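You operate a simulated robot arm through the tools that you are given. There is no shell and no other tool. Be economical: measure what you need, move in short steps, check, and stop when the job is done.

You are at the controls of a simulated robot arm. One attempt, no reset.

Task
Soap the gold brush and scrub the grimy grout under the sill clean.
Fine: suds from the yellow soap; brush on the sill, soap back in its tray. What is to be rubbed or washed off counts as gone when no trace of it is left.
Where things are to end (x, y in the base frame): gold brush within 0.06 m of [0.24, -0.33].

It is judged by the outcome, as a careful person would: the job done as asked, and still so three seconds after it is handed in. It fails if anything else is knocked over, pushed out of place, dropped, spilled or broken.

Robot
A 6-joint arm with a two-finger parallel gripper on a trunk, on a base that drives. Base frame: it is fixed to the floor where the robot stands at the start and does not move with it; the origin is under the middle of the robot, x ahead of it, y to its left, z up; the surface under the hand at the start is at about z = 1.014. Units: m, rad, N and s.
With the tool pointing down near the work surface it reaches from about 0.14 to 0.78 m from the robot's upright axis, wherever it stands. Its first joint turns from -2.897 to 2.897 rad. Places, roughly: grime on the grout under the sill [0.1, -0.3, 0.9]; inside of the soap tray [0.4, 1.4, 0.8]; window sill [0, -0.4, 1]. Payload 3.91 kg.
Tool frame: the origin (TCP) lies between the finger pads and is the grasp point; the fingertips stand 0.03 m ahead of it; z points along the fingers, y is the line along which they close. The gripper opens to 0.11 m. The fingers are 0.02 m wide and 0.01 m thick; the gripper's body (0.048 by 0.112 m) begins 0.055 m behind the TCP.
Orientation is told as [roll, pitch, yaw] about the base's x, y, z axes, in that order, counted from this pose: with the fingers straight down and closing along the base's y, the tool's x points along the base's -x, its y along +y and its z along -z.

Tools
- The arm moves only by the tool move_arm. Its argument "increments" is a list of rows, each a list of 7 numbers: the shift along the tool's x, y, z in units of 20 mm (1.0 is 20 mm), then the turn, a rotation vector about the tool's x, y, z in units of 8 degrees (1.0 is 8 degrees), then the opening, from 0 (shut) to 1 (fully open). In form: [[tx, ty, tz, ax, ay, az, fingers], ...]. A call has 1 to 20 rows; each row shifts and turns the commanded pose from where the row before left it, along the tool's axes as they then stand. A call with a number of a shift or a turn outside -1 to 1 is refused whole. Each row takes 0.2 s and may step no farther than 0.05 m and 0.15 rad from the row before; otherwise, or with a gripper value out of range, the whole call is refused. A pose out of reach is approached as far as the arm can. The call stops where the force on the tool passes 90 N (or 10 N more than at its start, if that is more) or the arm is blocked; 0.2 s more then pass. Each finger travels about 0.108 m/s and halts on what it meets, pressing with about 27 N; the grip force reading is that of the motor and also rises with nothing between the fingers. The clock runs only during rows and for 0.2 s after the last one: add rows that do not move to give the fingers time. The reply holds the time, the measured pose of the TCP, the force on the tool along the base axes, the opening and the grip force, in the units named above and with some noise, with the torque about the TCP (base axes, N m) and any sound that the robot's microphone picked up.
- Cameras (640 x 400 px; columns grow to the right, rows downward): "scene" is now at [-0.0885, -0.0277, 1.4576]; the picture's right is [-0.33, -0.94, 0.00], its down [-0.60, 0.21, -0.77] and it looks along [0.73, -0.25, -0.64] (base axes); focal length 214 px, centre (320, 200). "wrist" rides on the gripper at [0.077, 0.007, -0.114] in the tool frame; the picture's right is [-0.09, 1.00, 0.00], its down [-0.80, -0.07, -0.59] and it looks along [-0.59, -0.05, 0.80] (tool axes); focal length 270 px, centre (320, 200).
- camera(camera): a new picture of that camera. No time passes.
- lift_body(by): slides the trunk up (or, below 0, down) by that many m; the arm and the scene camera ride with it, the base frame stays. It gives what a move gives, with no picture.
- steer(legs): drives the robot by 1 to 6 legs, each [ahead, left, turn to the left] in m, m and rad, along the robot's own axes; the way and the turn of a leg run together, so that a leg with both is an arc; at most 1.5 m and 3.142 rad a leg. The arm and the cameras ride along, it lands a little off, and it stops where it bumps. It gives what a move gives.
- pan_tilt(pan, tilt): turns the head with the scene camera to pan (to the left, within 1.501 rad either way) and tilt (down, from -0.506 to 1.204), counted from straight ahead of the robot. It gives what a move gives.
- locate(camera, pixels): for up to 12 pixels [column, row] of the newest picture of that camera ("zoom" is the newest enlarged one), the place [x, y, z] in the base frame of the surface seen there, good to about 0.003 m. No time passes.
- close_up(camera, box): a new picture of the part [left, top, right, bottom] of that camera's present view, enlarged. No time passes.
- close_job(): hands the job in; it is judged then, once.

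Work in short steps. Measure before you move; look again where a grasp or a placing could have gone wrong, and mend it. You have 80 turns and 48 pictures in all, those below and enlarged ones among them. Open the gripper and draw the arm clear of the work before you hand the job in, unless the task says otherwise; then end with one line.

The tools are called after "Call:" by a JSON object that holds its "method" and its "body". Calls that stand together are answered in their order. move_arm: Moves the arm, as the interface text tells. Its arguments: {"type":"object","properties":{"increments":{"type":"array"}},"required":["increments"]} The other tools are called the same way: lift_body (by) slides the trunk up or down; steer (legs) drives the base; pan_tilt (pan, tilt) turns the head that bears the scene camera; camera (camera) takes a picture; locate (camera, pixels) gives the place of the surface under pixels of a picture; close_up (camera, box) takes an enlarged picture of a part of a camera's view; close_job () hands the job in.

At the start:

```text
time_s: 0.0
tool_pos: [0.3805, -0.2175, 1.2619]
tcp_rot: [-0.001, 0.0, 0.0]
ft_force: [0.3, 0.3, 0.3]
wrist_torque: [0.01, 0.0, -0.02]
gripper_width: 0.11
finger_force: 0.1
trunk travel left (down, up): [-0.4, 0.14]
robot x, y, heading: [0.0009, 0.0016, -0.0]
head pan, tilt: [-0.333, 0.693]
```

scene: 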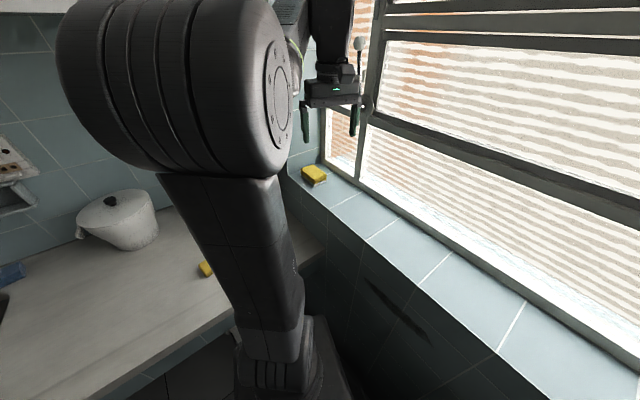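
wrist: 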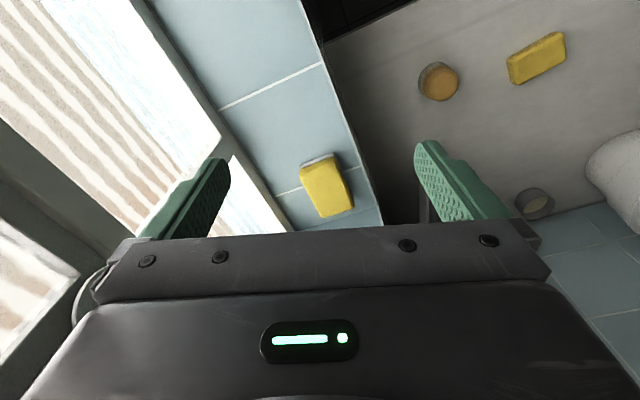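

The wrist picture shows a yellow block on the sill at (325,185), a round gold thing at (438,80) and a yellow block at (537,57) on the counter. I measure these and look at the other side.

Call:
{"method": "locate", "body": {"camera": "wrist", "pixels": [[325, 185], [320, 160], [438, 80], [440, 97], [537, 57], [535, 203], [290, 100], [470, 150], [355, 150]]}}

Call:
{"method": "close_up", "body": {"camera": "wrist", "box": [240, 0, 640, 250]}}

Call:
{"method": "pan_tilt", "body": {"pan": 1.3, "tilt": 0.6}}

Call:
{"method": "camera", "body": {"camera": "scene"}}

```text
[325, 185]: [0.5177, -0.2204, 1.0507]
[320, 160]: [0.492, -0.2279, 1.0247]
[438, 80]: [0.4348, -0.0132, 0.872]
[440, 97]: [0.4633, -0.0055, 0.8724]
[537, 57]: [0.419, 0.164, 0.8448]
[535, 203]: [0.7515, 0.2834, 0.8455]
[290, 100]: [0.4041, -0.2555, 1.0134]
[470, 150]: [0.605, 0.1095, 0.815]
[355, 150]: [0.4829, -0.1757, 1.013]
```

```text
1.60 times, centred on (440, 125) of wrist
```

zoom: 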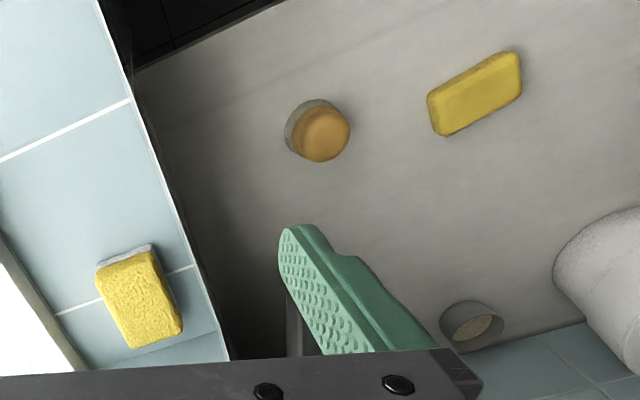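

```text
time_s: 1.7
tool_pos: [0.3807, -0.2159, 1.2617]
tcp_rot: [0.0, 0.0, 0.002]
ft_force: [0.3, 0.4, -0.2]
wrist_torque: [0.01, 0.01, -0.02]
gripper_width: 0.1103
finger_force: 0.1
trunk travel left (down, up): [-0.4, 0.14]
robot x, y, heading: [0.002, -0.0078, -0.0]
head pan, tilt: [1.3, 0.6]
```

```text
44 pictures are left
```

scene: 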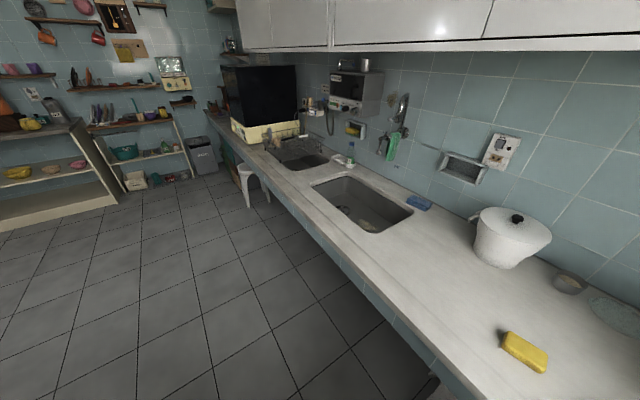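

The soap tray should be out near the sinks, so I enlarge there, and the near items too.

Call:
{"method": "close_up", "body": {"camera": "scene", "box": [230, 110, 430, 235]}}

Call:
{"method": "close_up", "body": {"camera": "wrist", "box": [280, 120, 400, 230]}}

Call:
{"method": "locate", "body": {"camera": "scene", "pixels": [[340, 165], [350, 162], [360, 210], [525, 350], [418, 202], [570, 283], [300, 160], [330, 255], [465, 168]]}}

```text
3.20 times, centred on (330, 172) of scene
```

zoom: 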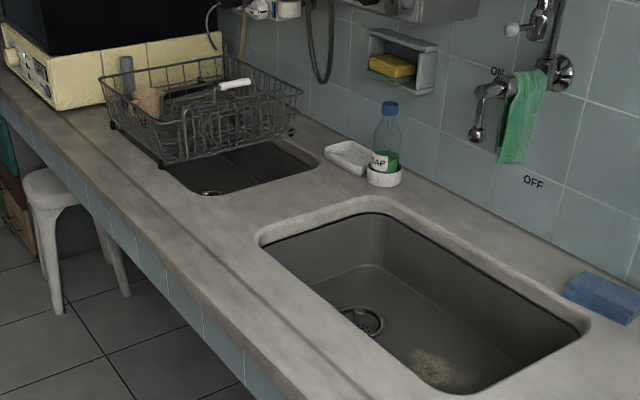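

```text
3.64 times, centred on (340, 175) of wrist
```

zoom: 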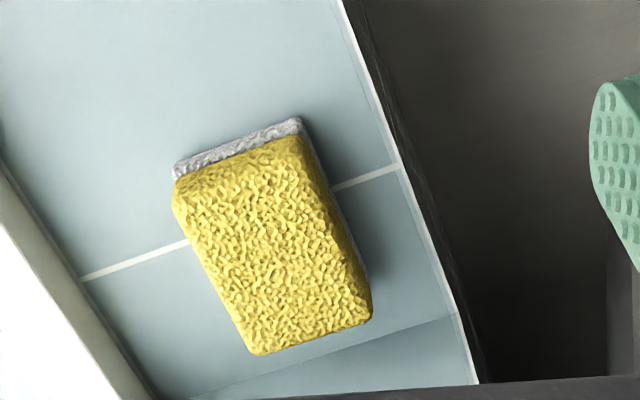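

```text
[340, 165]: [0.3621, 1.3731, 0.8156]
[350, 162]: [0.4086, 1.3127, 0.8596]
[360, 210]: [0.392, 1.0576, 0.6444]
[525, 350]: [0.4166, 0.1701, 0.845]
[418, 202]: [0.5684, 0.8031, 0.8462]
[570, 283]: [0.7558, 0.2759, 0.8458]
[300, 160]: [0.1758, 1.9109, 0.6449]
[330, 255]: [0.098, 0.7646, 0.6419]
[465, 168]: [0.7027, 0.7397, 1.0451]
```

The tray at about (0.36,1.37,0.815) is empty. I look at the near counter and the wall under the sill closely.

Call:
{"method": "close_up", "body": {"camera": "wrist", "box": [400, 10, 600, 135]}}

Call:
{"method": "pan_tilt", "body": {"pan": -1.0, "tilt": 0.9}}

Call:
{"method": "camera", "body": {"camera": "scene"}}

```text
3.20 times, centred on (500, 72) of wrist
```

zoom: 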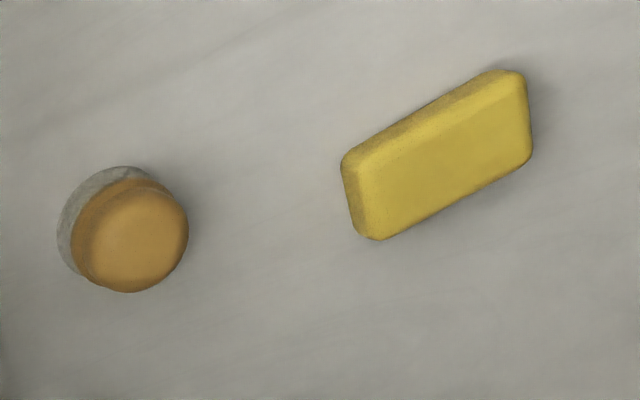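

```text
time_s: 3.8
tool_pos: [0.3805, -0.2171, 1.262]
tcp_rot: [0.002, 0.0, -0.001]
ft_force: [-1.1, -0.4, -0.3]
wrist_torque: [-0.02, -0.02, 0.0]
gripper_width: 0.11
finger_force: 0.0
trunk travel left (down, up): [-0.4, 0.14]
robot x, y, heading: [-0.0019, 0.0025, -0.002]
head pan, tilt: [-1.0, 0.901]
```

```text
40 pictures are left
```

scene: 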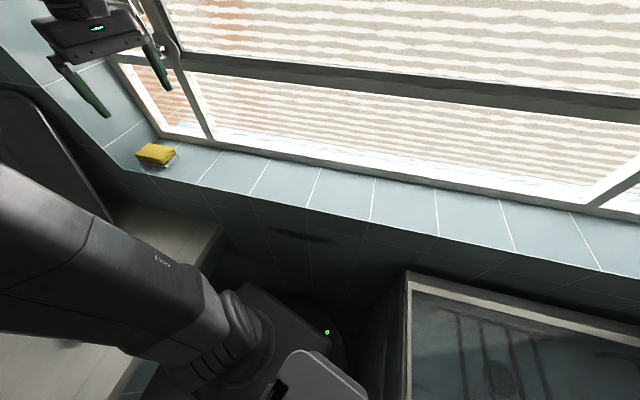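

Call:
{"method": "close_up", "body": {"camera": "scene", "box": [220, 190, 420, 315]}}

Call:
{"method": "locate", "body": {"camera": "scene", "pixels": [[270, 229], [300, 237], [334, 240], [300, 206], [300, 195], [370, 222], [260, 250], [340, 255], [300, 170], [380, 260], [410, 275], [230, 190]]}}

```text
3.20 times, centred on (320, 252) of scene
```

zoom: 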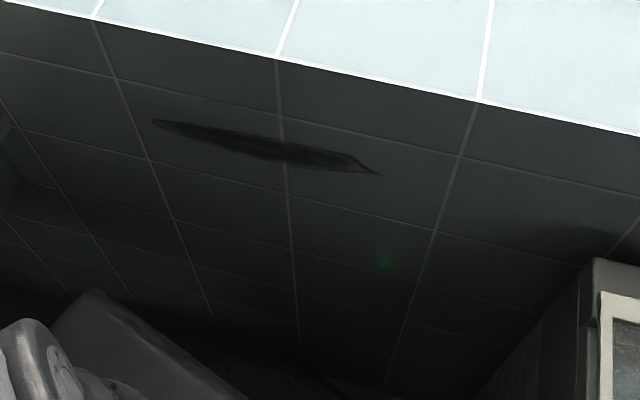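

```text
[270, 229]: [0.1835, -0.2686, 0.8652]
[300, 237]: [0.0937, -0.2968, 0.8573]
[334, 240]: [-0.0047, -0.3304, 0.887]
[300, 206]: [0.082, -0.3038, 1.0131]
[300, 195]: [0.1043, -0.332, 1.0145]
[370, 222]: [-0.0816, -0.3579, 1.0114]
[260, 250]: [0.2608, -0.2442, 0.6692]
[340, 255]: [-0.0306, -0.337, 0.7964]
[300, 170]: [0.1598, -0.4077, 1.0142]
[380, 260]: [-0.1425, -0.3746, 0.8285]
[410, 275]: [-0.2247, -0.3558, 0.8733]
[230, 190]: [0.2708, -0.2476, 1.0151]
```

The wall runs at about 18° to x, grime around (0.09,-0.30,0.865). Now I measure the brush and the yellow bar in an enlarged wrist view.

Call:
{"method": "close_up", "body": {"camera": "wrist", "box": [400, 10, 600, 135]}}

Call:
{"method": "locate", "body": {"camera": "zoom", "pixels": [[130, 240], [80, 240], [186, 235], [130, 290], [140, 190], [62, 230], [100, 175], [372, 238], [345, 160], [525, 75], [530, 155], [440, 160]]}}

Call:
{"method": "pan_tilt", "body": {"pan": 0.35, "tilt": 1.0}}

Call:
{"method": "camera", "body": {"camera": "scene"}}

```text
3.20 times, centred on (500, 72) of wrist
```

zoom: 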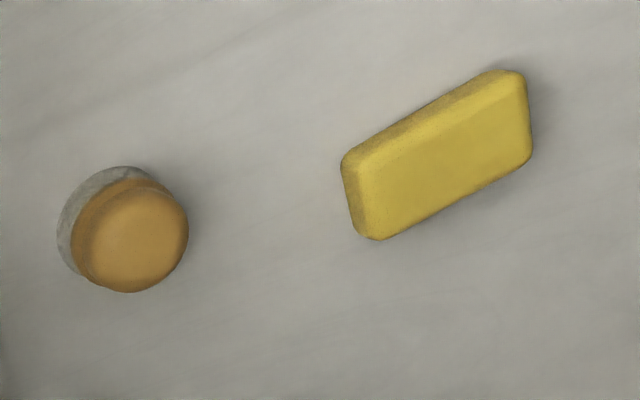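

```text
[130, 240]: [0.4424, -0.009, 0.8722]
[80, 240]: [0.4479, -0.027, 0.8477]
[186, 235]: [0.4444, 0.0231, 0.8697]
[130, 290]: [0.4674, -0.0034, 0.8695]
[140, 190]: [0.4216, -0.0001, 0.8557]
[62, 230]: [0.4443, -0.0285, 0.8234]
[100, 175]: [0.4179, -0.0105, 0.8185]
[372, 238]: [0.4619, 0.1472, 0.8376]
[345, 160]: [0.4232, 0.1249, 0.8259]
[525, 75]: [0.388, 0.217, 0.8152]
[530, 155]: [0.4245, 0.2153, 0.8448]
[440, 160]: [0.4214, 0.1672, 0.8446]
```

```text
time_s: 5.3
tool_pos: [0.3816, -0.2171, 1.2617]
tcp_rot: [0.001, 0.0, 0.0]
ft_force: [1.0, -0.1, -0.1]
wrist_torque: [-0.01, 0.0, 0.02]
gripper_width: 0.11
finger_force: 0.1
trunk travel left (down, up): [-0.4, 0.14]
robot x, y, heading: [0.0029, 0.0007, 0.001]
head pan, tilt: [0.351, 1.0]
```

```text
37 pictures are left
```

scene: 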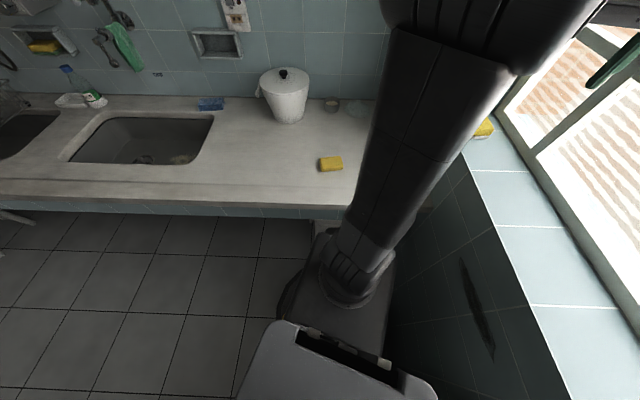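

Brush centre is about (0.445,-0.003), gold part z 0.848–0.872; soap centre (0.427,0.172), top 0.845. I move over the brush and lower partway.

Call:
{"method": "move_arm", "body": {"increments": [[-0.29, 0.97, 0, 0, 0, 0, 1], [-0.29, 0.97, 0, 0, 0, 0, 1], [-0.29, 0.97, 0, 0, 0, 0, 1], [-0.29, 0.97, 0, 0, 0, 0, 1], [-0.29, 0.97, 0, 0, 0, 0, 1], [-0.29, 0.97, 0, 0, 0, 0, 1], [-0.29, 0.97, 0, 0, 0, 0, 1], [-0.29, 0.97, 0, 0, 0, 0, 1], [-0.29, 0.97, 0, 0, 0, 0, 1], [-0.29, 0.97, 0, 0, 0, 0, 1], [-0.29, 0.97, 0, 0, 0, 0, 1], [0, 0, 1, 0, 0, 0, 1], [0, 0, 1, 0, 0, 0, 1], [0, 0, 1, 0, 0, 0, 1], [0, 0, 1, 0, 0, 0, 1], [0, 0, 1, 0, 0, 0, 1], [0, 0, 1, 0, 0, 0, 1], [0, 0, 1, 0, 0, 0, 1], [0, 0, 1, 0, 0, 0, 1], [0, 0, 1, 0, 0, 0, 1]]}}

Call:
{"method": "camera", "body": {"camera": "wrist"}}

```text
time_s: 9.5
tool_pos: [0.4445, -0.0032, 1.0817]
tcp_rot: [0.0, 0.0, -0.001]
ft_force: [0.1, 0.1, 0.4]
wrist_torque: [-0.01, -0.02, 0.02]
gripper_width: 0.1104
finger_force: 0.2
trunk travel left (down, up): [-0.4, 0.14]
robot x, y, heading: [-0.0027, -0.0009, 0.001]
head pan, tilt: [0.351, 1.0]
```

```text
36 pictures are left
```

wrist: 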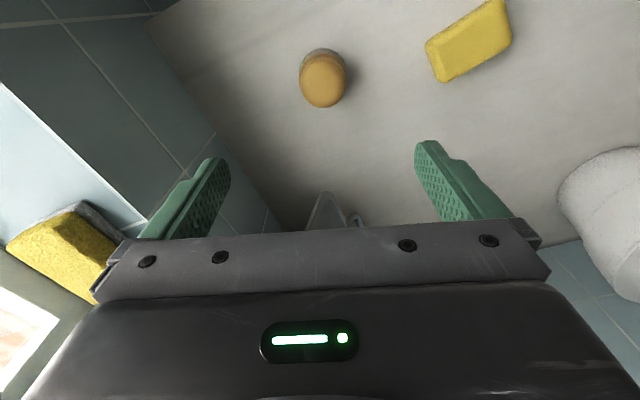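

The brush is centred at (323,78), in line with the fingers; I verify its position and the grey object at (330,210).

Call:
{"method": "locate", "body": {"camera": "wrist", "pixels": [[324, 75], [303, 75], [347, 75], [324, 104], [310, 50], [330, 205], [356, 218], [200, 130]]}}

```text
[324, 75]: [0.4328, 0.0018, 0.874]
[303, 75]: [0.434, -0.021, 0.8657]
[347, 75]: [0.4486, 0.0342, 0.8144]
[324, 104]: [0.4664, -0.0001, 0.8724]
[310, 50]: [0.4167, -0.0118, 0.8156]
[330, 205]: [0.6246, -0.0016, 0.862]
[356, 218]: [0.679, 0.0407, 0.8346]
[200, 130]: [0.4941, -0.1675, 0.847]
```

Lower to z≈0.868 around the brush and close.

Call:
{"method": "move_arm", "body": {"increments": [[0, 0.15, 1, 0, 0, 0, 1], [0, 0, 1, 0, 0, 0, 1], [0, 0, 1, 0, 0, 0, 1], [0, 0, 1, 0, 0, 0, 1], [0, 0, 1, 0, 0, 0, 1], [0, 0, 1, 0, 0, 0, 1], [0, 0, 1, 0, 0, 0, 1], [0, 0, 1, 0, 0, 0, 1], [0, 0, 1, 0, 0, 0, 1], [0, 0, 1, 0, 0, 0, 1], [0, 0, 0.68, 0, 0, 0, 0.8]]}}

Call:
{"method": "camera", "body": {"camera": "wrist"}}

```text
time_s: 11.9
tool_pos: [0.4449, -0.0023, 0.8691]
tcp_rot: [0.0, 0.0, -0.001]
ft_force: [-0.3, 0.7, -0.5]
wrist_torque: [0.02, 0.0, 0.01]
gripper_width: 0.088
finger_force: 0.1
trunk travel left (down, up): [-0.4, 0.14]
robot x, y, heading: [-0.0021, 0.0013, -0.004]
head pan, tilt: [0.351, 1.0]
```

```text
35 pictures are left
```

wrist: 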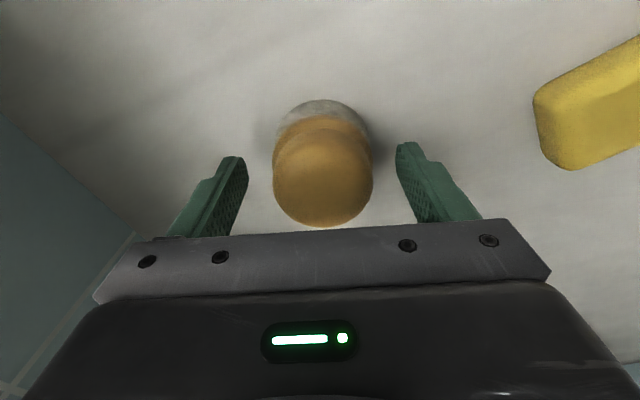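

The brush sits centred between the fingers, so I close.

Call:
{"method": "move_arm", "body": {"increments": [[0, 0, 0, 0, 0, 0, 0.5], [0, 0, 0, 0, 0, 0, 0.3], [0, 0, 0, 0, 0, 0, 0.2], [0, 0, 0, 0, 0, 0, 0.2], [0, 0, 0, 0, 0, 0, 0.2]]}}

Call:
{"method": "close_up", "body": {"camera": "wrist", "box": [180, 60, 480, 250]}}

```text
time_s: 13.1
tool_pos: [0.4447, -0.0008, 0.8692]
tcp_rot: [-0.001, 0.0, -0.001]
ft_force: [0.2, 0.4, -0.4]
wrist_torque: [0.0, -0.01, -0.01]
gripper_width: 0.0583
finger_force: 27.0
trunk travel left (down, up): [-0.4, 0.14]
robot x, y, heading: [0.0003, -0.0025, 0.004]
head pan, tilt: [0.351, 1.0]
```

```text
2.11 times, centred on (330, 155) of wrist
```

zoom: 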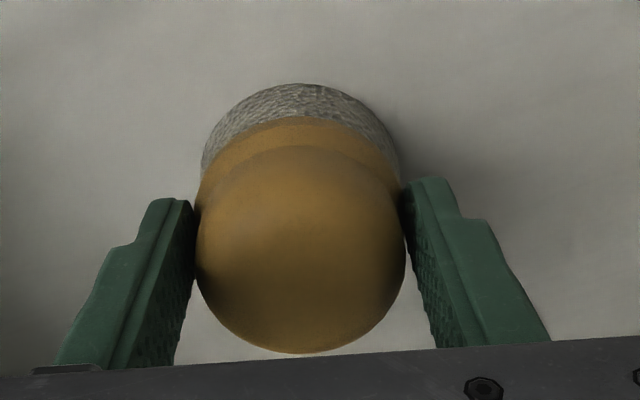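

Held at 0.058 m. I lift 0.07 m and carry it over the soap.

Call:
{"method": "move_arm", "body": {"increments": [[0, 0, -1, 0, 0, 0, 0.2], [0, 0, -1, 0, 0, 0, 0.2], [0, 0, -1, 0, 0, 0, 0.2], [0, 0, -0.5, 0, 0, 0, 0.2], [0.1, 0.96, 0, 0, 0, 0, 0.2], [0.1, 0.96, 0, 0, 0, 0, 0.2], [0.1, 0.96, 0, 0, 0, 0, 0.2], [0.1, 0.96, 0, 0, 0, 0, 0.2], [0.1, 0.96, 0, 0, 0, 0, 0.2], [0.1, 0.96, 0, 0, 0, 0, 0.2], [0.1, 0.96, 0, 0, 0, 0, 0.2], [0.1, 0.96, 0, 0, 0, 0, 0.2], [0.1, 0.96, 0, 0, 0, 0, 0.2]]}}

Call:
{"method": "camera", "body": {"camera": "wrist"}}

```text
time_s: 15.9
tool_pos: [0.425, 0.1722, 0.9388]
tcp_rot: [-0.001, 0.0, 0.0]
ft_force: [-0.1, -1.2, -1.4]
wrist_torque: [-0.01, 0.03, 0.02]
gripper_width: 0.0579
finger_force: 27.1
trunk travel left (down, up): [-0.4, 0.14]
robot x, y, heading: [-0.0029, -0.0019, -0.003]
head pan, tilt: [0.351, 1.0]
```

```text
33 pictures are left
```

wrist: 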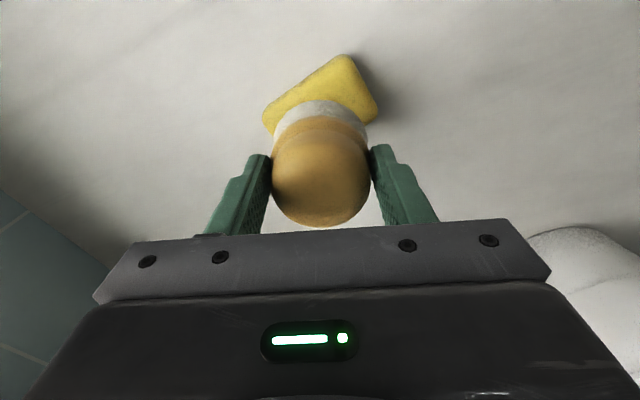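

The brush is above the soap; I go down to touch and press lightly.

Call:
{"method": "move_arm", "body": {"increments": [[0, 0, 0.9, 0, 0, 0, 0.2], [0, 0, 0.9, 0, 0, 0, 0.2], [0, 0, 0.2, 0, 0, 0, 0.2], [0, 0, 0.1, 0, 0, 0, 0.2]]}}

```text
time_s: 16.9
tool_pos: [0.4259, 0.1738, 0.8992]
tcp_rot: [0.001, -0.006, -0.001]
ft_force: [-0.4, -1.0, 26.5]
wrist_torque: [-0.16, 0.23, 0.01]
gripper_width: 0.0579
finger_force: 27.5
trunk travel left (down, up): [-0.4, 0.14]
robot x, y, heading: [0.0041, 0.0027, 0.0]
head pan, tilt: [0.351, 1.0]
```

Contact with 26 N is firm; I ease up about 1.5 mm and rub in short strokes along the bar.

Call:
{"method": "move_arm", "body": {"increments": [[0, 0, -0.07, 0, 0, 0, 0.2], [0.3, 0.5, 0, 0, 0, 0, 0.2], [-0.3, -0.5, 0, 0, 0, 0, 0.2], [-0.3, -0.5, 0, 0, 0, 0, 0.2], [0.3, 0.5, 0, 0, 0, 0, 0.2]]}}

Call:
{"method": "close_up", "body": {"camera": "wrist", "box": [200, 30, 460, 230]}}

```text
time_s: 18.1
tool_pos: [0.4255, 0.1712, 0.898]
tcp_rot: [-0.001, -0.002, 0.001]
ft_force: [1.1, -1.8, 21.0]
wrist_torque: [-0.13, -0.12, 0.01]
gripper_width: 0.058
finger_force: 27.4
trunk travel left (down, up): [-0.4, 0.14]
robot x, y, heading: [0.0026, 0.0004, -0.0]
head pan, tilt: [0.351, 1.0]
```

```text
2.00 times, centred on (330, 130) of wrist
```

zoom: 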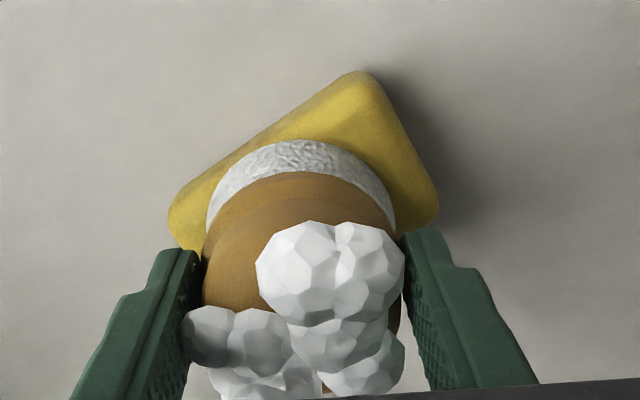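

Suds have appeared on the brush. A few more strokes, then I lift clear.

Call:
{"method": "move_arm", "body": {"increments": [[0.3, 0.5, 0, 0, 0, 0, 0.2], [-0.3, -0.5, 0, 0, 0, 0, 0.2], [-0.3, -0.5, 0, 0, 0, 0, 0.2], [0.3, 0.5, 0, 0, 0, 0, 0.2], [0.3, 0.5, 0, 0, 0, 0, 0.2], [-0.3, -0.5, 0, 0, 0, 0, 0.2], [0, 0, -1, 0, 0, 0, 0.2], [0, 0, -1, 0, 0, 0, 0.2], [0, 0, -1, 0, 0, 0, 0.2], [0, 0, -1, 0, 0, 0, 0.2], [0, 0, -1, 0, 0, 0, 0.2], [0, 0, -1, 0, 0, 0, 0.2], [0, 0, -1, 0, 0, 0, 0.2], [0, 0, -1, 0, 0, 0, 0.2], [0, 0, -1, 0, 0, 0, 0.2]]}}

Call:
{"method": "camera", "body": {"camera": "wrist"}}

```text
time_s: 21.3
tool_pos: [0.4262, 0.1732, 1.077]
tcp_rot: [-0.001, 0.0, 0.002]
ft_force: [-0.8, 0.0, -0.3]
wrist_torque: [0.01, -0.03, -0.01]
gripper_width: 0.0579
finger_force: 27.0
trunk travel left (down, up): [-0.4, 0.14]
robot x, y, heading: [-0.0025, -0.0006, -0.001]
head pan, tilt: [0.351, 1.0]
```

```text
31 pictures are left
```

wrist: 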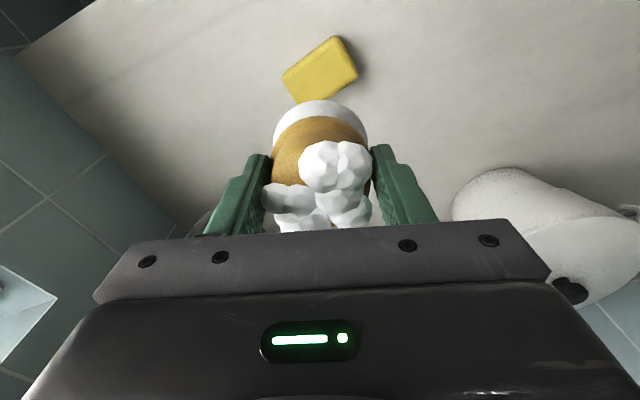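

Brush is sudsy. I back off from wall and counter, then turn the robot to face the wall squarely.

Call:
{"method": "steer", "body": {"legs": [[-0.1, 0.29, 0], [0, 0, -1.253]]}}

Call:
{"method": "pan_tilt", "body": {"pan": 0.3, "tilt": 0.75}}

Call:
{"method": "camera", "body": {"camera": "scene"}}

```text
time_s: 26.5
tool_pos: [0.1957, -0.0609, 1.0767]
tcp_rot: [0.0, 0.0, -1.254]
ft_force: [-0.3, -0.1, -0.1]
wrist_torque: [-0.03, -0.01, 0.0]
gripper_width: 0.0577
finger_force: 26.7
trunk travel left (down, up): [-0.4, 0.14]
robot x, y, heading: [-0.1048, 0.2902, -1.25]
head pan, tilt: [0.351, 1.0]
```

```text
time_s: 27.3
tool_pos: [0.1953, -0.062, 1.0766]
tcp_rot: [-0.002, 0.0, -1.253]
ft_force: [0.7, -0.6, -1.2]
wrist_torque: [-0.01, -0.01, -0.04]
gripper_width: 0.0578
finger_force: 27.0
trunk travel left (down, up): [-0.4, 0.14]
robot x, y, heading: [-0.1038, 0.294, -1.253]
head pan, tilt: [0.3, 0.75]
```

```text
30 pictures are left
```

scene: 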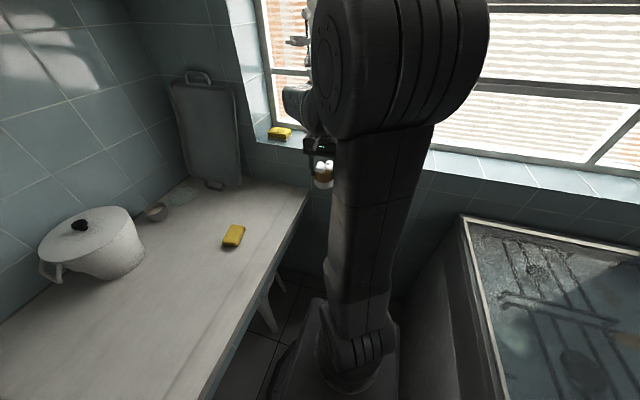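

Now I tilt the tool 90° so the brush faces the wall, and measure the counter edge meanwhile.

Call:
{"method": "move_arm", "body": {"increments": [[0, 0, 0, 0, -1, 0, 0.2], [0, 0, 0, 0, -1, 0, 0.2], [0, 0, 0, 0, -1, 0, 0.2], [0, 0, 0, 0, -1, 0, 0.2], [0, 0, 0, 0, -1, 0, 0.2], [0, 0, 0, 0, -1, 0, 0.2], [0, 0, 0, 0, -1, 0, 0.2], [0, 0, 0, 0, -1, 0, 0.2], [0, 0, 0, 0, -1, 0, 0.2], [0, 0, 0, 0, -1, 0, 0.2], [0, 0, 0, 0, -1, 0, 0.2], [0, 0, 0, 0, -0.25, 0, 0.2]]}}

Call:
{"method": "locate", "body": {"camera": "scene", "pixels": [[306, 193], [280, 245], [250, 305], [232, 236], [470, 225]]}}

Call:
{"method": "camera", "body": {"camera": "wrist"}}

```text
time_s: 29.9
tool_pos: [0.1973, -0.0613, 1.0777]
tcp_rot: [2.501, -1.568, 2.53]
ft_force: [1.1, -0.4, -1.4]
wrist_torque: [-0.03, 0.01, -0.01]
gripper_width: 0.0576
finger_force: 27.1
trunk travel left (down, up): [-0.4, 0.14]
robot x, y, heading: [-0.1018, 0.2894, -1.256]
head pan, tilt: [0.3, 0.75]
```

```text
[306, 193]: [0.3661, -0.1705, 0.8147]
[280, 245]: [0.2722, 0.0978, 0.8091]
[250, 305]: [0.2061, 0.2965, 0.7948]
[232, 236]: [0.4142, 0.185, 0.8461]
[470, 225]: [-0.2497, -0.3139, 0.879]
```

```text
29 pictures are left
```

wrist: 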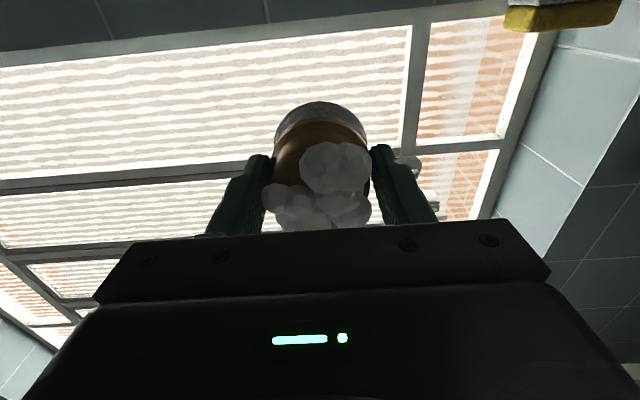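

The brush now faces the wall. Grime is a band at z≈0.868 from about (0.19,-0.27) to (-0.02,-0.33); I lower to its height and slide toward its right end, still well off the wall.

Call:
{"method": "move_arm", "body": {"increments": [[1, -0.37, 0, 0, 0, 0, 0.2], [1, -0.37, 0, 0, 0, 0, 0.2], [1, -0.37, 0, 0, 0, 0, 0.2], [1, -0.37, 0, 0, 0, 0, 0.2], [1, -0.37, 0, 0, 0, 0, 0.2], [1, -0.37, 0, 0, 0, 0, 0.2], [1, -0.37, 0, 0, 0, 0, 0.2], [1, -0.37, 0, 0, 0, 0, 0.2], [1, -0.37, 0, 0, 0, 0, 0.2], [1, -0.37, 0, 0, 0, 0, 0.2], [0.48, -0.2, 0, 0, 0, 0, 0.2]]}}

Call:
{"method": "camera", "body": {"camera": "scene"}}

Call:
{"method": "camera", "body": {"camera": "wrist"}}

```text
time_s: 32.3
tool_pos: [0.1819, -0.0646, 1.0385]
tcp_rot: [-1.06, -1.566, -0.199]
ft_force: [0.1, -0.6, -1.0]
wrist_torque: [0.03, 0.0, 0.02]
gripper_width: 0.0573
finger_force: 26.6
out of reach, approached as far as the arm can: row 3, 4, 5, 6, 7, 8, 9, 10, 11
trunk travel left (down, up): [-0.4, 0.14]
robot x, y, heading: [-0.0966, 0.2949, -1.251]
head pan, tilt: [0.3, 0.75]
```

```text
28 pictures are left
```

scene: 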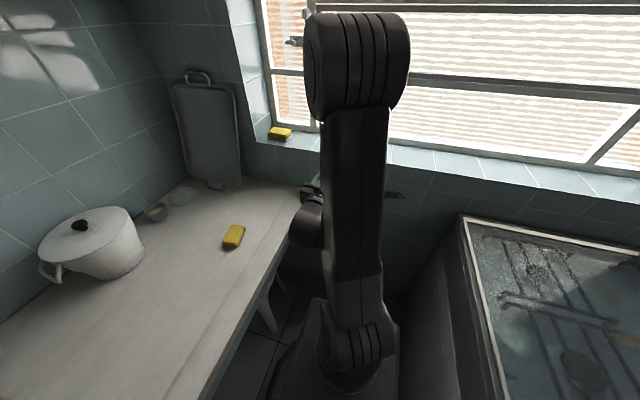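

```text
27 pictures are left
```

wrist: 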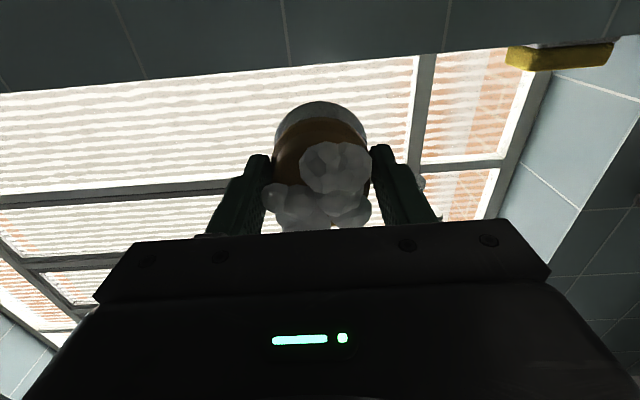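

The arm cannot fold that low here; the trunk can go down instead. I check where the wrist joint sits relative to the counter first.

Call:
{"method": "locate", "body": {"camera": "scene", "pixels": [[305, 230], [312, 200], [318, 182], [297, 225], [393, 195], [388, 195], [404, 197]]}}

```text
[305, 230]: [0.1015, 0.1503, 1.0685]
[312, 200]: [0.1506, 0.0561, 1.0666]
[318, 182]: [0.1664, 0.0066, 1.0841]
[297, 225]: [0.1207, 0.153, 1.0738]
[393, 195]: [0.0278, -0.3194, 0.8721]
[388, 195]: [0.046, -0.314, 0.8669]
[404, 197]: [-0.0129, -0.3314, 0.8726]
```

Wrist clears the counter edge by ~0.1 m, so I lower the trunk by 0.168 m.

Call:
{"method": "lift_body", "body": {"by": -0.168}}

```text
time_s: 34.2
tool_pos: [0.1824, -0.0654, 0.8709]
tcp_rot: [-1.062, -1.566, -0.193]
ft_force: [-0.1, -0.4, -1.4]
wrist_torque: [-0.01, -0.02, -0.02]
gripper_width: 0.0574
finger_force: 26.6
trunk travel left (down, up): [-0.232, 0.308]
robot x, y, heading: [-0.102, 0.2881, -1.255]
head pan, tilt: [0.3, 0.75]
```

At the right height (0.871). Now slide to the grime's right end and approach to about 2 cm from the wall.

Call:
{"method": "move_arm", "body": {"increments": [[0, -0.5, 1, 0, 0, 0, 0.2], [0, -0.5, 1, 0, 0, 0, 0.2], [0, -0.5, 1, 0, 0, 0, 0.2], [0, -0.5, 1, 0, 0, 0, 0.2], [0, -0.5, 1, 0, 0, 0, 0.2], [0, -0.5, 0.9, 0, 0, 0, 0.2]]}}

```text
time_s: 35.6
tool_pos: [0.1919, -0.1838, 0.8851]
tcp_rot: [-0.344, -1.567, -0.92]
ft_force: [0.2, -0.1, -1.0]
wrist_torque: [0.02, 0.04, 0.01]
gripper_width: 0.0573
finger_force: 27.1
out of reach, approached as far as the arm can: row 2, 3, 4, 5, 6
trunk travel left (down, up): [-0.232, 0.308]
robot x, y, heading: [-0.1017, 0.2853, -1.259]
head pan, tilt: [0.3, 0.75]
```

Still too folded near the robot's axis; I back the robot 0.18 m away from the wall, then re-extend.

Call:
{"method": "steer", "body": {"legs": [[-0.18, 0, 0]]}}

Call:
{"method": "move_arm", "body": {"increments": [[0.2, -0.2, 0.8, 0, 0, 0, 0.2], [0.2, -0.2, 0.8, 0, 0, 0, 0.2], [0.2, -0.2, 0.8, 0, 0, 0, 0.2]]}}

```text
time_s: 37.1
tool_pos: [0.1372, -0.0112, 0.8856]
tcp_rot: [-0.376, -1.565, -0.887]
ft_force: [0.1, 0.4, -0.9]
wrist_torque: [0.0, 0.0, 0.01]
gripper_width: 0.0571
finger_force: 27.2
trunk travel left (down, up): [-0.232, 0.308]
robot x, y, heading: [-0.1587, 0.4627, -1.252]
head pan, tilt: [0.3, 0.75]
```

```text
time_s: 37.9
tool_pos: [0.1556, -0.0513, 0.8736]
tcp_rot: [1.092, -1.565, -2.361]
ft_force: [-0.8, 0.5, 0.1]
wrist_torque: [0.0, -0.01, 0.0]
gripper_width: 0.0571
finger_force: 26.9
out of reach, approached as far as the arm can: row 1, 2, 3
trunk travel left (down, up): [-0.232, 0.308]
robot x, y, heading: [-0.1589, 0.4595, -1.251]
head pan, tilt: [0.3, 0.75]
```

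Continue straight toward the wall to see whether reach frees up.

Call:
{"method": "move_arm", "body": {"increments": [[0, 0, 0.9, 0, 0, 0, 0.2], [0, 0, 0.9, 0, 0, 0, 0.2], [0, 0, 0.9, 0, 0, 0, 0.2], [0, 0, 0.9, 0, 0, 0, 0.2]]}}

```text
time_s: 38.9
tool_pos: [0.1833, -0.1158, 0.8754]
tcp_rot: [-0.354, -1.565, -0.919]
ft_force: [0.4, -0.1, 0.2]
wrist_torque: [0.02, 0.02, 0.0]
gripper_width: 0.0571
finger_force: 26.8
out of reach, approached as far as the arm can: row 2, 4
trunk travel left (down, up): [-0.232, 0.308]
robot x, y, heading: [-0.1613, 0.4607, -1.25]
head pan, tilt: [0.3, 0.75]
```

Height relative to the shoulder seems the limit, so I raise the arm 0.16 m and lower the trunk by the same.

Call:
{"method": "move_arm", "body": {"increments": [[-1, 0, 0, 0, 0, 0, 0.2], [-1, 0, 0, 0, 0, 0, 0.2], [-1, 0, 0, 0, 0, 0, 0.2], [-1, 0, 0, 0, 0, 0, 0.2], [-1, 0, 0, 0, 0, 0, 0.2], [-1, 0, 0, 0, 0, 0, 0.2], [-1, 0, 0, 0, 0, 0, 0.2], [-1, 0, 0, 0, 0, 0, 0.2]]}}

Call:
{"method": "lift_body", "body": {"by": -0.16}}

Call:
{"method": "camera", "body": {"camera": "scene"}}

```text
time_s: 40.7
tool_pos: [0.1842, -0.1155, 1.0351]
tcp_rot: [-0.233, -1.566, -1.028]
ft_force: [0.2, 0.2, -0.4]
wrist_torque: [0.01, -0.01, -0.01]
gripper_width: 0.0572
finger_force: 27.0
trunk travel left (down, up): [-0.232, 0.308]
robot x, y, heading: [-0.1552, 0.4597, -1.256]
head pan, tilt: [0.3, 0.75]
```

```text
time_s: 42.5
tool_pos: [0.1842, -0.1164, 0.8755]
tcp_rot: [-0.364, -1.567, -0.895]
ft_force: [0.3, 0.6, -0.5]
wrist_torque: [0.0, 0.0, 0.01]
gripper_width: 0.0573
finger_force: 26.8
trunk travel left (down, up): [-0.072, 0.468]
robot x, y, heading: [-0.1589, 0.4611, -1.253]
head pan, tilt: [0.3, 0.75]
```

```text
26 pictures are left
```

scene: 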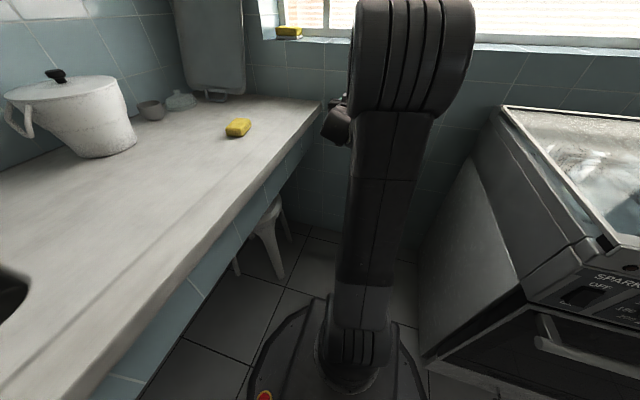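

Wrist clear. Slide to the grime's right end and approach.

Call:
{"method": "move_arm", "body": {"increments": [[0.06, -0.6, 0.9, 0, 0, 0, 0.2], [0.06, -0.6, 0.9, 0, 0, 0, 0.2], [0.06, -0.6, 0.9, 0, 0, 0, 0.2], [0.06, -0.6, 0.9, 0, 0, 0, 0.2]]}}

```text
time_s: 43.5
tool_pos: [0.1719, -0.1969, 0.873]
tcp_rot: [-0.261, -1.565, -1.011]
ft_force: [0.3, 0.4, 0.1]
wrist_torque: [0.06, 0.04, 0.01]
gripper_width: 0.057
finger_force: 27.2
out of reach, approached as far as the arm can: row 4
trunk travel left (down, up): [-0.072, 0.468]
robot x, y, heading: [-0.1566, 0.4578, -1.251]
head pan, tilt: [0.3, 0.75]
```

Now it may be near the far limit; I retract 0.12 m, drive 0.12 m nearer, and re-approach with the new trunk height.

Call:
{"method": "move_arm", "body": {"increments": [[0, -0.1, -1, 0, 0, 0, 0.2], [0, -0.1, -1, 0, 0, 0, 0.2], [0, -0.1, -1, 0, 0, 0, 0.2], [0, -0.1, -1, 0, 0, 0, 0.2], [0, -0.1, -1, 0, 0, 0, 0.2], [0, -0.1, -1, 0, 0, 0, 0.2]]}}

Call:
{"method": "steer", "body": {"legs": [[0.1, 0, 0]]}}

Call:
{"method": "move_arm", "body": {"increments": [[0, 0, 0.3, 0, 0, 0, 0.2], [0, 0, 0.3, 0, 0, 0, 0.2]]}}

```text
time_s: 44.9
tool_pos: [0.1303, -0.0827, 0.8755]
tcp_rot: [-0.236, -1.566, -1.034]
ft_force: [1.0, -0.9, -1.1]
wrist_torque: [-0.01, -0.04, 0.02]
gripper_width: 0.0568
finger_force: 27.0
out of reach, approached as far as the arm can: row 1, 3
trunk travel left (down, up): [-0.072, 0.468]
robot x, y, heading: [-0.1536, 0.4613, -1.25]
head pan, tilt: [0.3, 0.75]
```

```text
time_s: 46.1
tool_pos: [0.1613, -0.1779, 0.8757]
tcp_rot: [-0.244, -1.566, -1.028]
ft_force: [-0.1, 0.7, -1.7]
wrist_torque: [0.04, 0.04, 0.01]
gripper_width: 0.0572
finger_force: 26.9
trunk travel left (down, up): [-0.072, 0.468]
robot x, y, heading: [-0.1238, 0.3671, -1.257]
head pan, tilt: [0.3, 0.75]
```

```text
time_s: 46.7
tool_pos: [0.1675, -0.1894, 0.8748]
tcp_rot: [-0.214, -1.567, -1.058]
ft_force: [-0.5, 1.0, -0.2]
wrist_torque: [-0.02, 0.03, -0.01]
gripper_width: 0.0572
finger_force: 27.2
trunk travel left (down, up): [-0.072, 0.468]
robot x, y, heading: [-0.1278, 0.3649, -1.252]
head pan, tilt: [0.3, 0.75]
```

No reach warning now. Contact expected after ~26 mm; I approach with small final steps.

Call:
{"method": "move_arm", "body": {"increments": [[0.1, 0, 0.5, 0, 0, 0, 0.2], [0.1, 0, 0.5, 0, 0, 0, 0.2], [0, 0, 0.15, 0, 0, 0, 0.2], [0, 0, 0.1, 0, 0, 0, 0.2]]}}

```text
time_s: 47.7
tool_pos: [0.1729, -0.2119, 0.8727]
tcp_rot: [-0.212, -1.564, -1.063]
ft_force: [-0.8, 3.0, -1.1]
wrist_torque: [-0.02, -0.02, 0.07]
gripper_width: 0.0569
finger_force: 27.1
trunk travel left (down, up): [-0.072, 0.468]
robot x, y, heading: [-0.1263, 0.3638, -1.249]
head pan, tilt: [0.3, 0.75]
```

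Light contact (3 N). Press about 1.5 mm more and sweep along the grime.

Call:
{"method": "move_arm", "body": {"increments": [[0, 0.3, 0.07, 0, 0, 0, 0.2], [0.1, -0.5, 0, 0, 0, 0, 0.2], [0, -0.6, 0, 0, 0, 0, 0.2], [0, -0.6, 0, 0, 0, 0, 0.2], [0, -0.6, 0, 0, 0, 0, 0.2], [0, -0.6, 0, 0, 0, 0, 0.2]]}}

```text
time_s: 49.1
tool_pos: [0.1674, -0.2142, 0.8834]
tcp_rot: [-0.14, -1.563, -1.137]
ft_force: [0.0, 0.3, -0.4]
wrist_torque: [0.0, 0.01, -0.04]
gripper_width: 0.0569
finger_force: 26.6
out of reach, approached as far as the arm can: row 2, 3, 4, 5, 6
trunk travel left (down, up): [-0.072, 0.468]
robot x, y, heading: [-0.1273, 0.368, -1.261]
head pan, tilt: [0.3, 0.75]
```

The failures fit a wrist joint that flipped while tilting off-axis. I retract, tilt back down, centre the hand in the arm's plane, and will tilt again from there.

Call:
{"method": "move_arm", "body": {"increments": [[-0.5, 0, -1, 0, 0, 0, 0.2], [-1, 0, -1, 0, 0, 0, 0.2], [-1, 0, -1, 0, 0, 0, 0.2], [-1, 0, -1, 0, 0, 0, 0.2], [-1, 0, -1, 0, 0, 0, 0.2], [-1, 0, -1, 0, 0, 0, 0.2], [-1, 0, 0, 0, 1, 0, 0.2], [0, 0, 0, 0, 1, 0, 0.2], [0, 0, 0, 0, 1, 0, 0.2], [0, 0, 0, 0, 1, 0, 0.2], [0, 0, 0, 0, 1, 0, 0.2], [0, 0, 0, 0, 1, 0, 0.2], [0, 0, 0, 0, 1, 0, 0.2], [0, 0, 0, 0, 1, 0, 0.2], [0, 0, 0, 0, 1, 0, 0.2], [0, 0, 0, 0, 1, 0, 0.2], [0, 0, 0, 0, 1, 0, 0.2], [0, 0, 0, 0, 0.25, 0, 0.2]]}}

```text
time_s: 52.9
tool_pos: [0.1277, -0.0911, 0.9785]
tcp_rot: [-0.002, 0.002, -1.268]
ft_force: [-0.5, -0.1, -0.6]
wrist_torque: [-0.01, 0.01, 0.01]
gripper_width: 0.0566
finger_force: 26.6
out of reach, approached as far as the arm can: row 17, 18
trunk travel left (down, up): [-0.072, 0.468]
robot x, y, heading: [-0.1246, 0.3669, -1.25]
head pan, tilt: [0.3, 0.75]
```

Tool is down again. Now centre it laterally (5 rows), correct yaw slightly, then tilt in-plane.

Call:
{"method": "move_arm", "body": {"increments": [[0, -0.96, 0, 0, 0, -0.11, 0.2], [0, -0.96, 0, 0, 0, 0, 0.2], [0, -0.96, 0, 0, 0, 0, 0.2], [0, -0.96, 0, 0, 0, 0, 0.2], [0, -0.96, 0, 0, 0, 0, 0.2], [0, 0, 0, 0, 0, 0, 0.2]]}}

Call:
{"method": "move_arm", "body": {"increments": [[0, 0, 0, 0, -1, 0, 0.2], [0, 0, 0, 0, -1, 0, 0.2], [0, 0, 0, 0, -1, 0, 0.2], [0, 0, 0, 0, -1, 0, 0.2], [0, 0, 0, 0, -1, 0, 0.2], [0, 0, 0, 0, -1, 0, 0.2], [0, 0, 0, 0, -1, 0, 0.2], [0, 0, 0, 0, -1, 0, 0.2], [0, 0, 0, 0, -1, 0, 0.2], [0, 0, 0, 0, -1, 0, 0.2], [0, 0, 0, 0, -1, 0, 0.2], [0, 0, 0, 0, -0.25, 0, 0.2]]}}

```text
time_s: 54.3
tool_pos: [0.0364, -0.1191, 0.9781]
tcp_rot: [-0.002, 0.004, -1.253]
ft_force: [-0.1, -0.1, -1.2]
wrist_torque: [0.0, -0.02, -0.01]
gripper_width: 0.0564
finger_force: 27.1
trunk travel left (down, up): [-0.072, 0.468]
robot x, y, heading: [-0.1272, 0.3646, -1.257]
head pan, tilt: [0.3, 0.75]
```

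```text
time_s: 56.9
tool_pos: [0.0364, -0.1195, 0.9772]
tcp_rot: [0.0, -1.355, -1.253]
ft_force: [-0.2, 0.2, -0.6]
wrist_torque: [0.02, -0.01, -0.01]
gripper_width: 0.0564
finger_force: 26.9
out of reach, approached as far as the arm can: row 10, 11
trunk travel left (down, up): [-0.072, 0.468]
robot x, y, heading: [-0.1262, 0.3614, -1.255]
head pan, tilt: [0.3, 0.75]
```

It tilted in-plane to 78° with no flip. I lower the trunk the remaining 0.07 m, extend toward the wall, and finish the tilt.

Call:
{"method": "lift_body", "body": {"by": -0.07}}

Call:
{"method": "steer", "body": {"legs": [[-0.1, 0, 0]]}}

Call:
{"method": "move_arm", "body": {"increments": [[-0.2, 0, 1, 0, 0, 0, 0.2], [-0.2, 0, 1, 0, 0, 0, 0.2], [-0.2, 0, 1, 0, 0, 0, 0.2], [-0.2, 0, 1, 0, 0, 0, 0.2], [-0.2, 0, 1, 0, 0, 0, 0.2], [-0.2, 0, 1, 0, 0, 0, 0.2], [0, 0, 0, 0, -0.5, 0, 0.2], [0, 0, 0, 0, -0.5, 0, 0.2], [0, 0, 0, 0, -0.5, 0, 0.2], [0, 0, 0, 0, 0, 0, 0.2]]}}

```text
time_s: 57.9
tool_pos: [0.0378, -0.1202, 0.9085]
tcp_rot: [-0.005, -1.357, -1.248]
ft_force: [0.7, -0.8, -0.7]
wrist_torque: [0.0, 0.02, 0.05]
gripper_width: 0.0564
finger_force: 26.5
trunk travel left (down, up): [-0.002, 0.538]
robot x, y, heading: [-0.1248, 0.3673, -1.255]
head pan, tilt: [0.3, 0.75]
```

```text
time_s: 59.1
tool_pos: [0.0052, -0.0252, 0.9081]
tcp_rot: [-0.005, -1.355, -1.248]
ft_force: [-0.5, -0.3, 0.4]
wrist_torque: [0.0, 0.04, -0.02]
gripper_width: 0.0561
finger_force: 26.8
trunk travel left (down, up): [-0.002, 0.538]
robot x, y, heading: [-0.1571, 0.4625, -1.255]
head pan, tilt: [0.3, 0.75]
```

```text
time_s: 61.3
tool_pos: [0.0183, -0.0634, 0.9069]
tcp_rot: [-0.005, -1.351, -1.248]
ft_force: [0.6, -0.4, -0.6]
wrist_torque: [0.04, 0.0, 0.02]
gripper_width: 0.0561
finger_force: 26.9
out of reach, approached as far as the arm can: row 3, 4, 5, 6, 7, 8, 9
trunk travel left (down, up): [-0.002, 0.538]
robot x, y, heading: [-0.1572, 0.4611, -1.253]
head pan, tilt: [0.3, 0.75]
```

The in-plane limit depends on forearm slope; with the trunk now lowest, an off-axis pose with the base a bit further right should work. I check the stove's clearance on the right.

Call:
{"method": "pan_tilt", "body": {"pan": -0.6, "tilt": 0.8}}

Call:
{"method": "camera", "body": {"camera": "scene"}}

```text
time_s: 62.5
tool_pos: [0.017, -0.063, 0.9067]
tcp_rot: [-0.004, -1.352, -1.248]
ft_force: [0.8, 0.3, 0.2]
wrist_torque: [0.04, 0.02, -0.01]
gripper_width: 0.0561
finger_force: 27.1
trunk travel left (down, up): [-0.002, 0.538]
robot x, y, heading: [-0.1563, 0.4591, -1.254]
head pan, tilt: [-0.6, 0.799]
```

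```text
25 pictures are left
```

scene: 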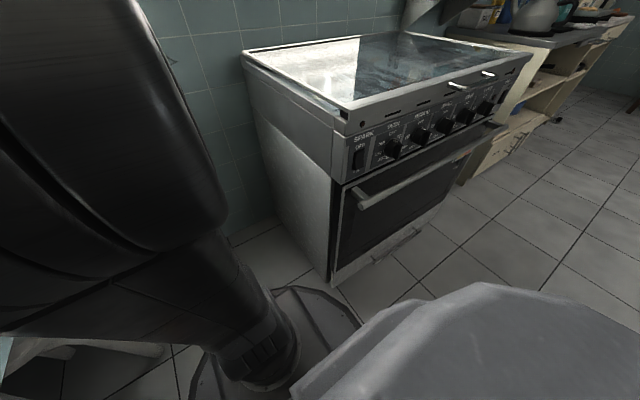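

Call:
{"method": "locate", "body": {"camera": "scene", "pixels": [[245, 55], [345, 120], [332, 280], [350, 115], [340, 200], [360, 200], [300, 300], [355, 335], [520, 60], [430, 300]]}}

```text
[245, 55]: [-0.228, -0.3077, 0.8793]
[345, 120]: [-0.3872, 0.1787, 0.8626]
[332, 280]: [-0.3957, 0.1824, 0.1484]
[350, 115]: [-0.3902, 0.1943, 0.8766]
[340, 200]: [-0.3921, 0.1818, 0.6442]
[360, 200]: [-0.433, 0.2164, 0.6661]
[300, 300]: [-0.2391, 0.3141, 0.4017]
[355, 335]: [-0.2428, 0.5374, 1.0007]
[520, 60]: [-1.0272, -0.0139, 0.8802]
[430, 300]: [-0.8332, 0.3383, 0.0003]
```

Stove side is at wall-tangent −0.31 and the counter at +0.29, so the base stays near the middle. I tilt down, shift left 0.15 m, then tilt to horizontal off-axis with the trunk low.

Call:
{"method": "move_arm", "body": {"increments": [[0, 0, 0, 0, 1, 0, 0.2], [0, 0, 0, 0, 1, 0, 0.2], [0, 0, 0, 0, 1, 0, 0.2], [0, 0, 0, 0, 1, 0, 0.2], [0, 0, 0, 0, 1, 0, 0.2], [0, 0, 0, 0, 1, 0, 0.2], [0, 0, 0, 0, 1, 0, 0.2], [0, 0, 0, 0, 1, 0, 0.2], [0, 0, 0, 0, 1, 0, 0.2], [0, 0, 0, 0, 0.68, 0, 0.2], [0, 1, 0, 0, 0, 0, 0.2], [0, 1, 0, 0, 0, 0, 0.2], [0, 1, 0, 0, 0, 0, 0.2], [0, 1, 0, 0, 0, 0, 0.2], [0, 1, 0, 0, 0, 0, 0.2], [0, 1, 0, 0, 0, 0, 0.2], [0, 1, 0, 0, 0, 0, 0.2], [0, 0, 0, 0, 0, 0, 0.2]]}}

Call:
{"method": "move_arm", "body": {"increments": [[0, 0, 0, 0, -1, 0, 0.2], [0, 0, 0, 0, -1, 0, 0.2], [0, 0, 0, 0, -1, 0, 0.2], [0, 0, 0, 0, -1, 0, 0.2], [0, 0, 0, 0, -1, 0, 0.2], [0, 0, 0, 0, -1, 0, 0.2], [0, 0, 0, 0, -1, 0, 0.2], [0, 0, 0, 0, -1, 0, 0.2], [0, 0, 0, 0, -1, 0, 0.2], [0, 0, 0, 0, -1, 0, 0.2], [0, 0, 0, 0, -1, 0, 0.2], [0, 0, 0, 0, -0.25, 0, 0.2]]}}

```text
time_s: 66.3
tool_pos: [0.1511, -0.0199, 0.9065]
tcp_rot: [-0.006, -1.352, -1.248]
ft_force: [-0.1, 0.0, -1.6]
wrist_torque: [0.04, -0.04, 0.03]
gripper_width: 0.0563
finger_force: 27.2
out of reach, approached as far as the arm can: row 1, 2, 3, 4, 5, 6, 7, 8, 9, 10
trunk travel left (down, up): [-0.002, 0.538]
robot x, y, heading: [-0.1553, 0.4581, -1.253]
head pan, tilt: [-0.6, 0.799]
```

```text
time_s: 68.5
tool_pos: [0.217, 0.0495, 0.9087]
tcp_rot: [3.047, -0.412, 1.868]
ft_force: [-34.2, 3.1, 8.3]
wrist_torque: [0.72, 2.7, 1.82]
gripper_width: 0.0558
finger_force: 27.4
out of reach, approached as far as the arm can: row 5, 6, 7, 8, 9, 10, 11
trunk travel left (down, up): [-0.002, 0.538]
robot x, y, heading: [-0.1584, 0.4605, -1.258]
head pan, tilt: [-0.6, 0.799]
stopped in row 11: the force on the tool passed its limit at 110 N (the readings are from after the stop); the commanded pose is now the measured one
```

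The tilt-down was refused and the second tilt overshot upward and touched something. I look before doing anything.

Call:
{"method": "camera", "body": {"camera": "wrist"}}

Call:
{"method": "pan_tilt", "body": {"pan": 0.35, "tilt": 0.8}}

Call:
{"method": "camera", "body": {"camera": "scene"}}

```text
24 pictures are left
```

wrist: 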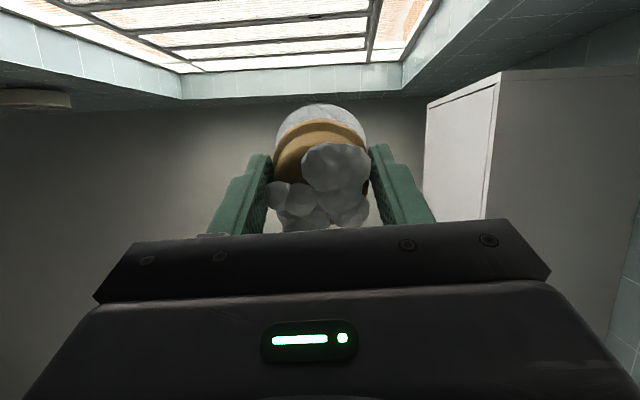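

```text
time_s: 69.8
tool_pos: [0.2165, 0.0486, 0.9072]
tcp_rot: [3.049, -0.416, 1.871]
ft_force: [-58.7, -5.2, 12.1]
wrist_torque: [0.07, 4.82, 2.59]
gripper_width: 0.0556
finger_force: 27.2
trunk travel left (down, up): [-0.002, 0.538]
robot x, y, heading: [-0.1613, 0.4604, -1.262]
head pan, tilt: [0.351, 0.799]
```

```text
23 pictures are left
```

scene: 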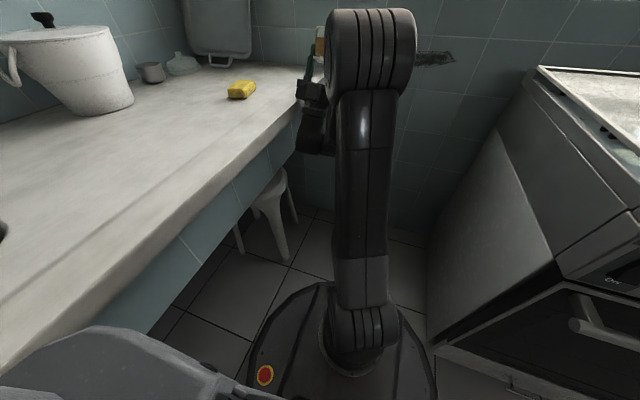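

The brush is still gripped; the wrist is touching the counter's front edge. I move the hand to the right, off the edge.

Call:
{"method": "move_arm", "body": {"increments": [[0, -0.5, 0, 0, 0, 0, 0.2], [0, -1, 0, 0, 0, 0, 0.2], [0, -1, 0, 0, 0, 0, 0.2]]}}

```text
time_s: 70.6
tool_pos: [0.1816, 0.0431, 0.8995]
tcp_rot: [3.036, -0.425, 1.876]
ft_force: [0.2, 0.0, -0.6]
wrist_torque: [0.0, -0.02, -0.02]
gripper_width: 0.0556
finger_force: 27.2
out of reach, approached as far as the arm can: row 3
trunk travel left (down, up): [-0.002, 0.538]
robot x, y, heading: [-0.1624, 0.4621, -1.253]
head pan, tilt: [0.351, 0.799]
```

Free. Now rotate back down to horizontal in steps.

Call:
{"method": "move_arm", "body": {"increments": [[0, 0, 0, 0, 1, 0, 0.2], [0, 0, 0, 0, 1, 0, 0.2], [0, 0, 0, 0, 1, 0, 0.2], [0, 0, 0, 0, 1, 0, 0.2], [0, 0, 0, 0, 1, 0, 0.2], [0, 0, 0, 0, 1, 0, 0.2], [0, 0, 0, 0, 1, 0, 0.2], [0, 0, 0, 0, 1, 0, 0.2], [0, 0, 0, 0, 0, 0, 0.2]]}}

```text
time_s: 72.6
tool_pos: [0.1794, 0.0434, 0.8996]
tcp_rot: [1.957, -1.484, 3.017]
ft_force: [0.1, 0.6, -1.1]
wrist_torque: [0.04, 0.05, 0.01]
gripper_width: 0.0557
finger_force: 26.8
trunk travel left (down, up): [-0.002, 0.538]
robot x, y, heading: [-0.1603, 0.4604, -1.258]
head pan, tilt: [0.351, 0.799]
```

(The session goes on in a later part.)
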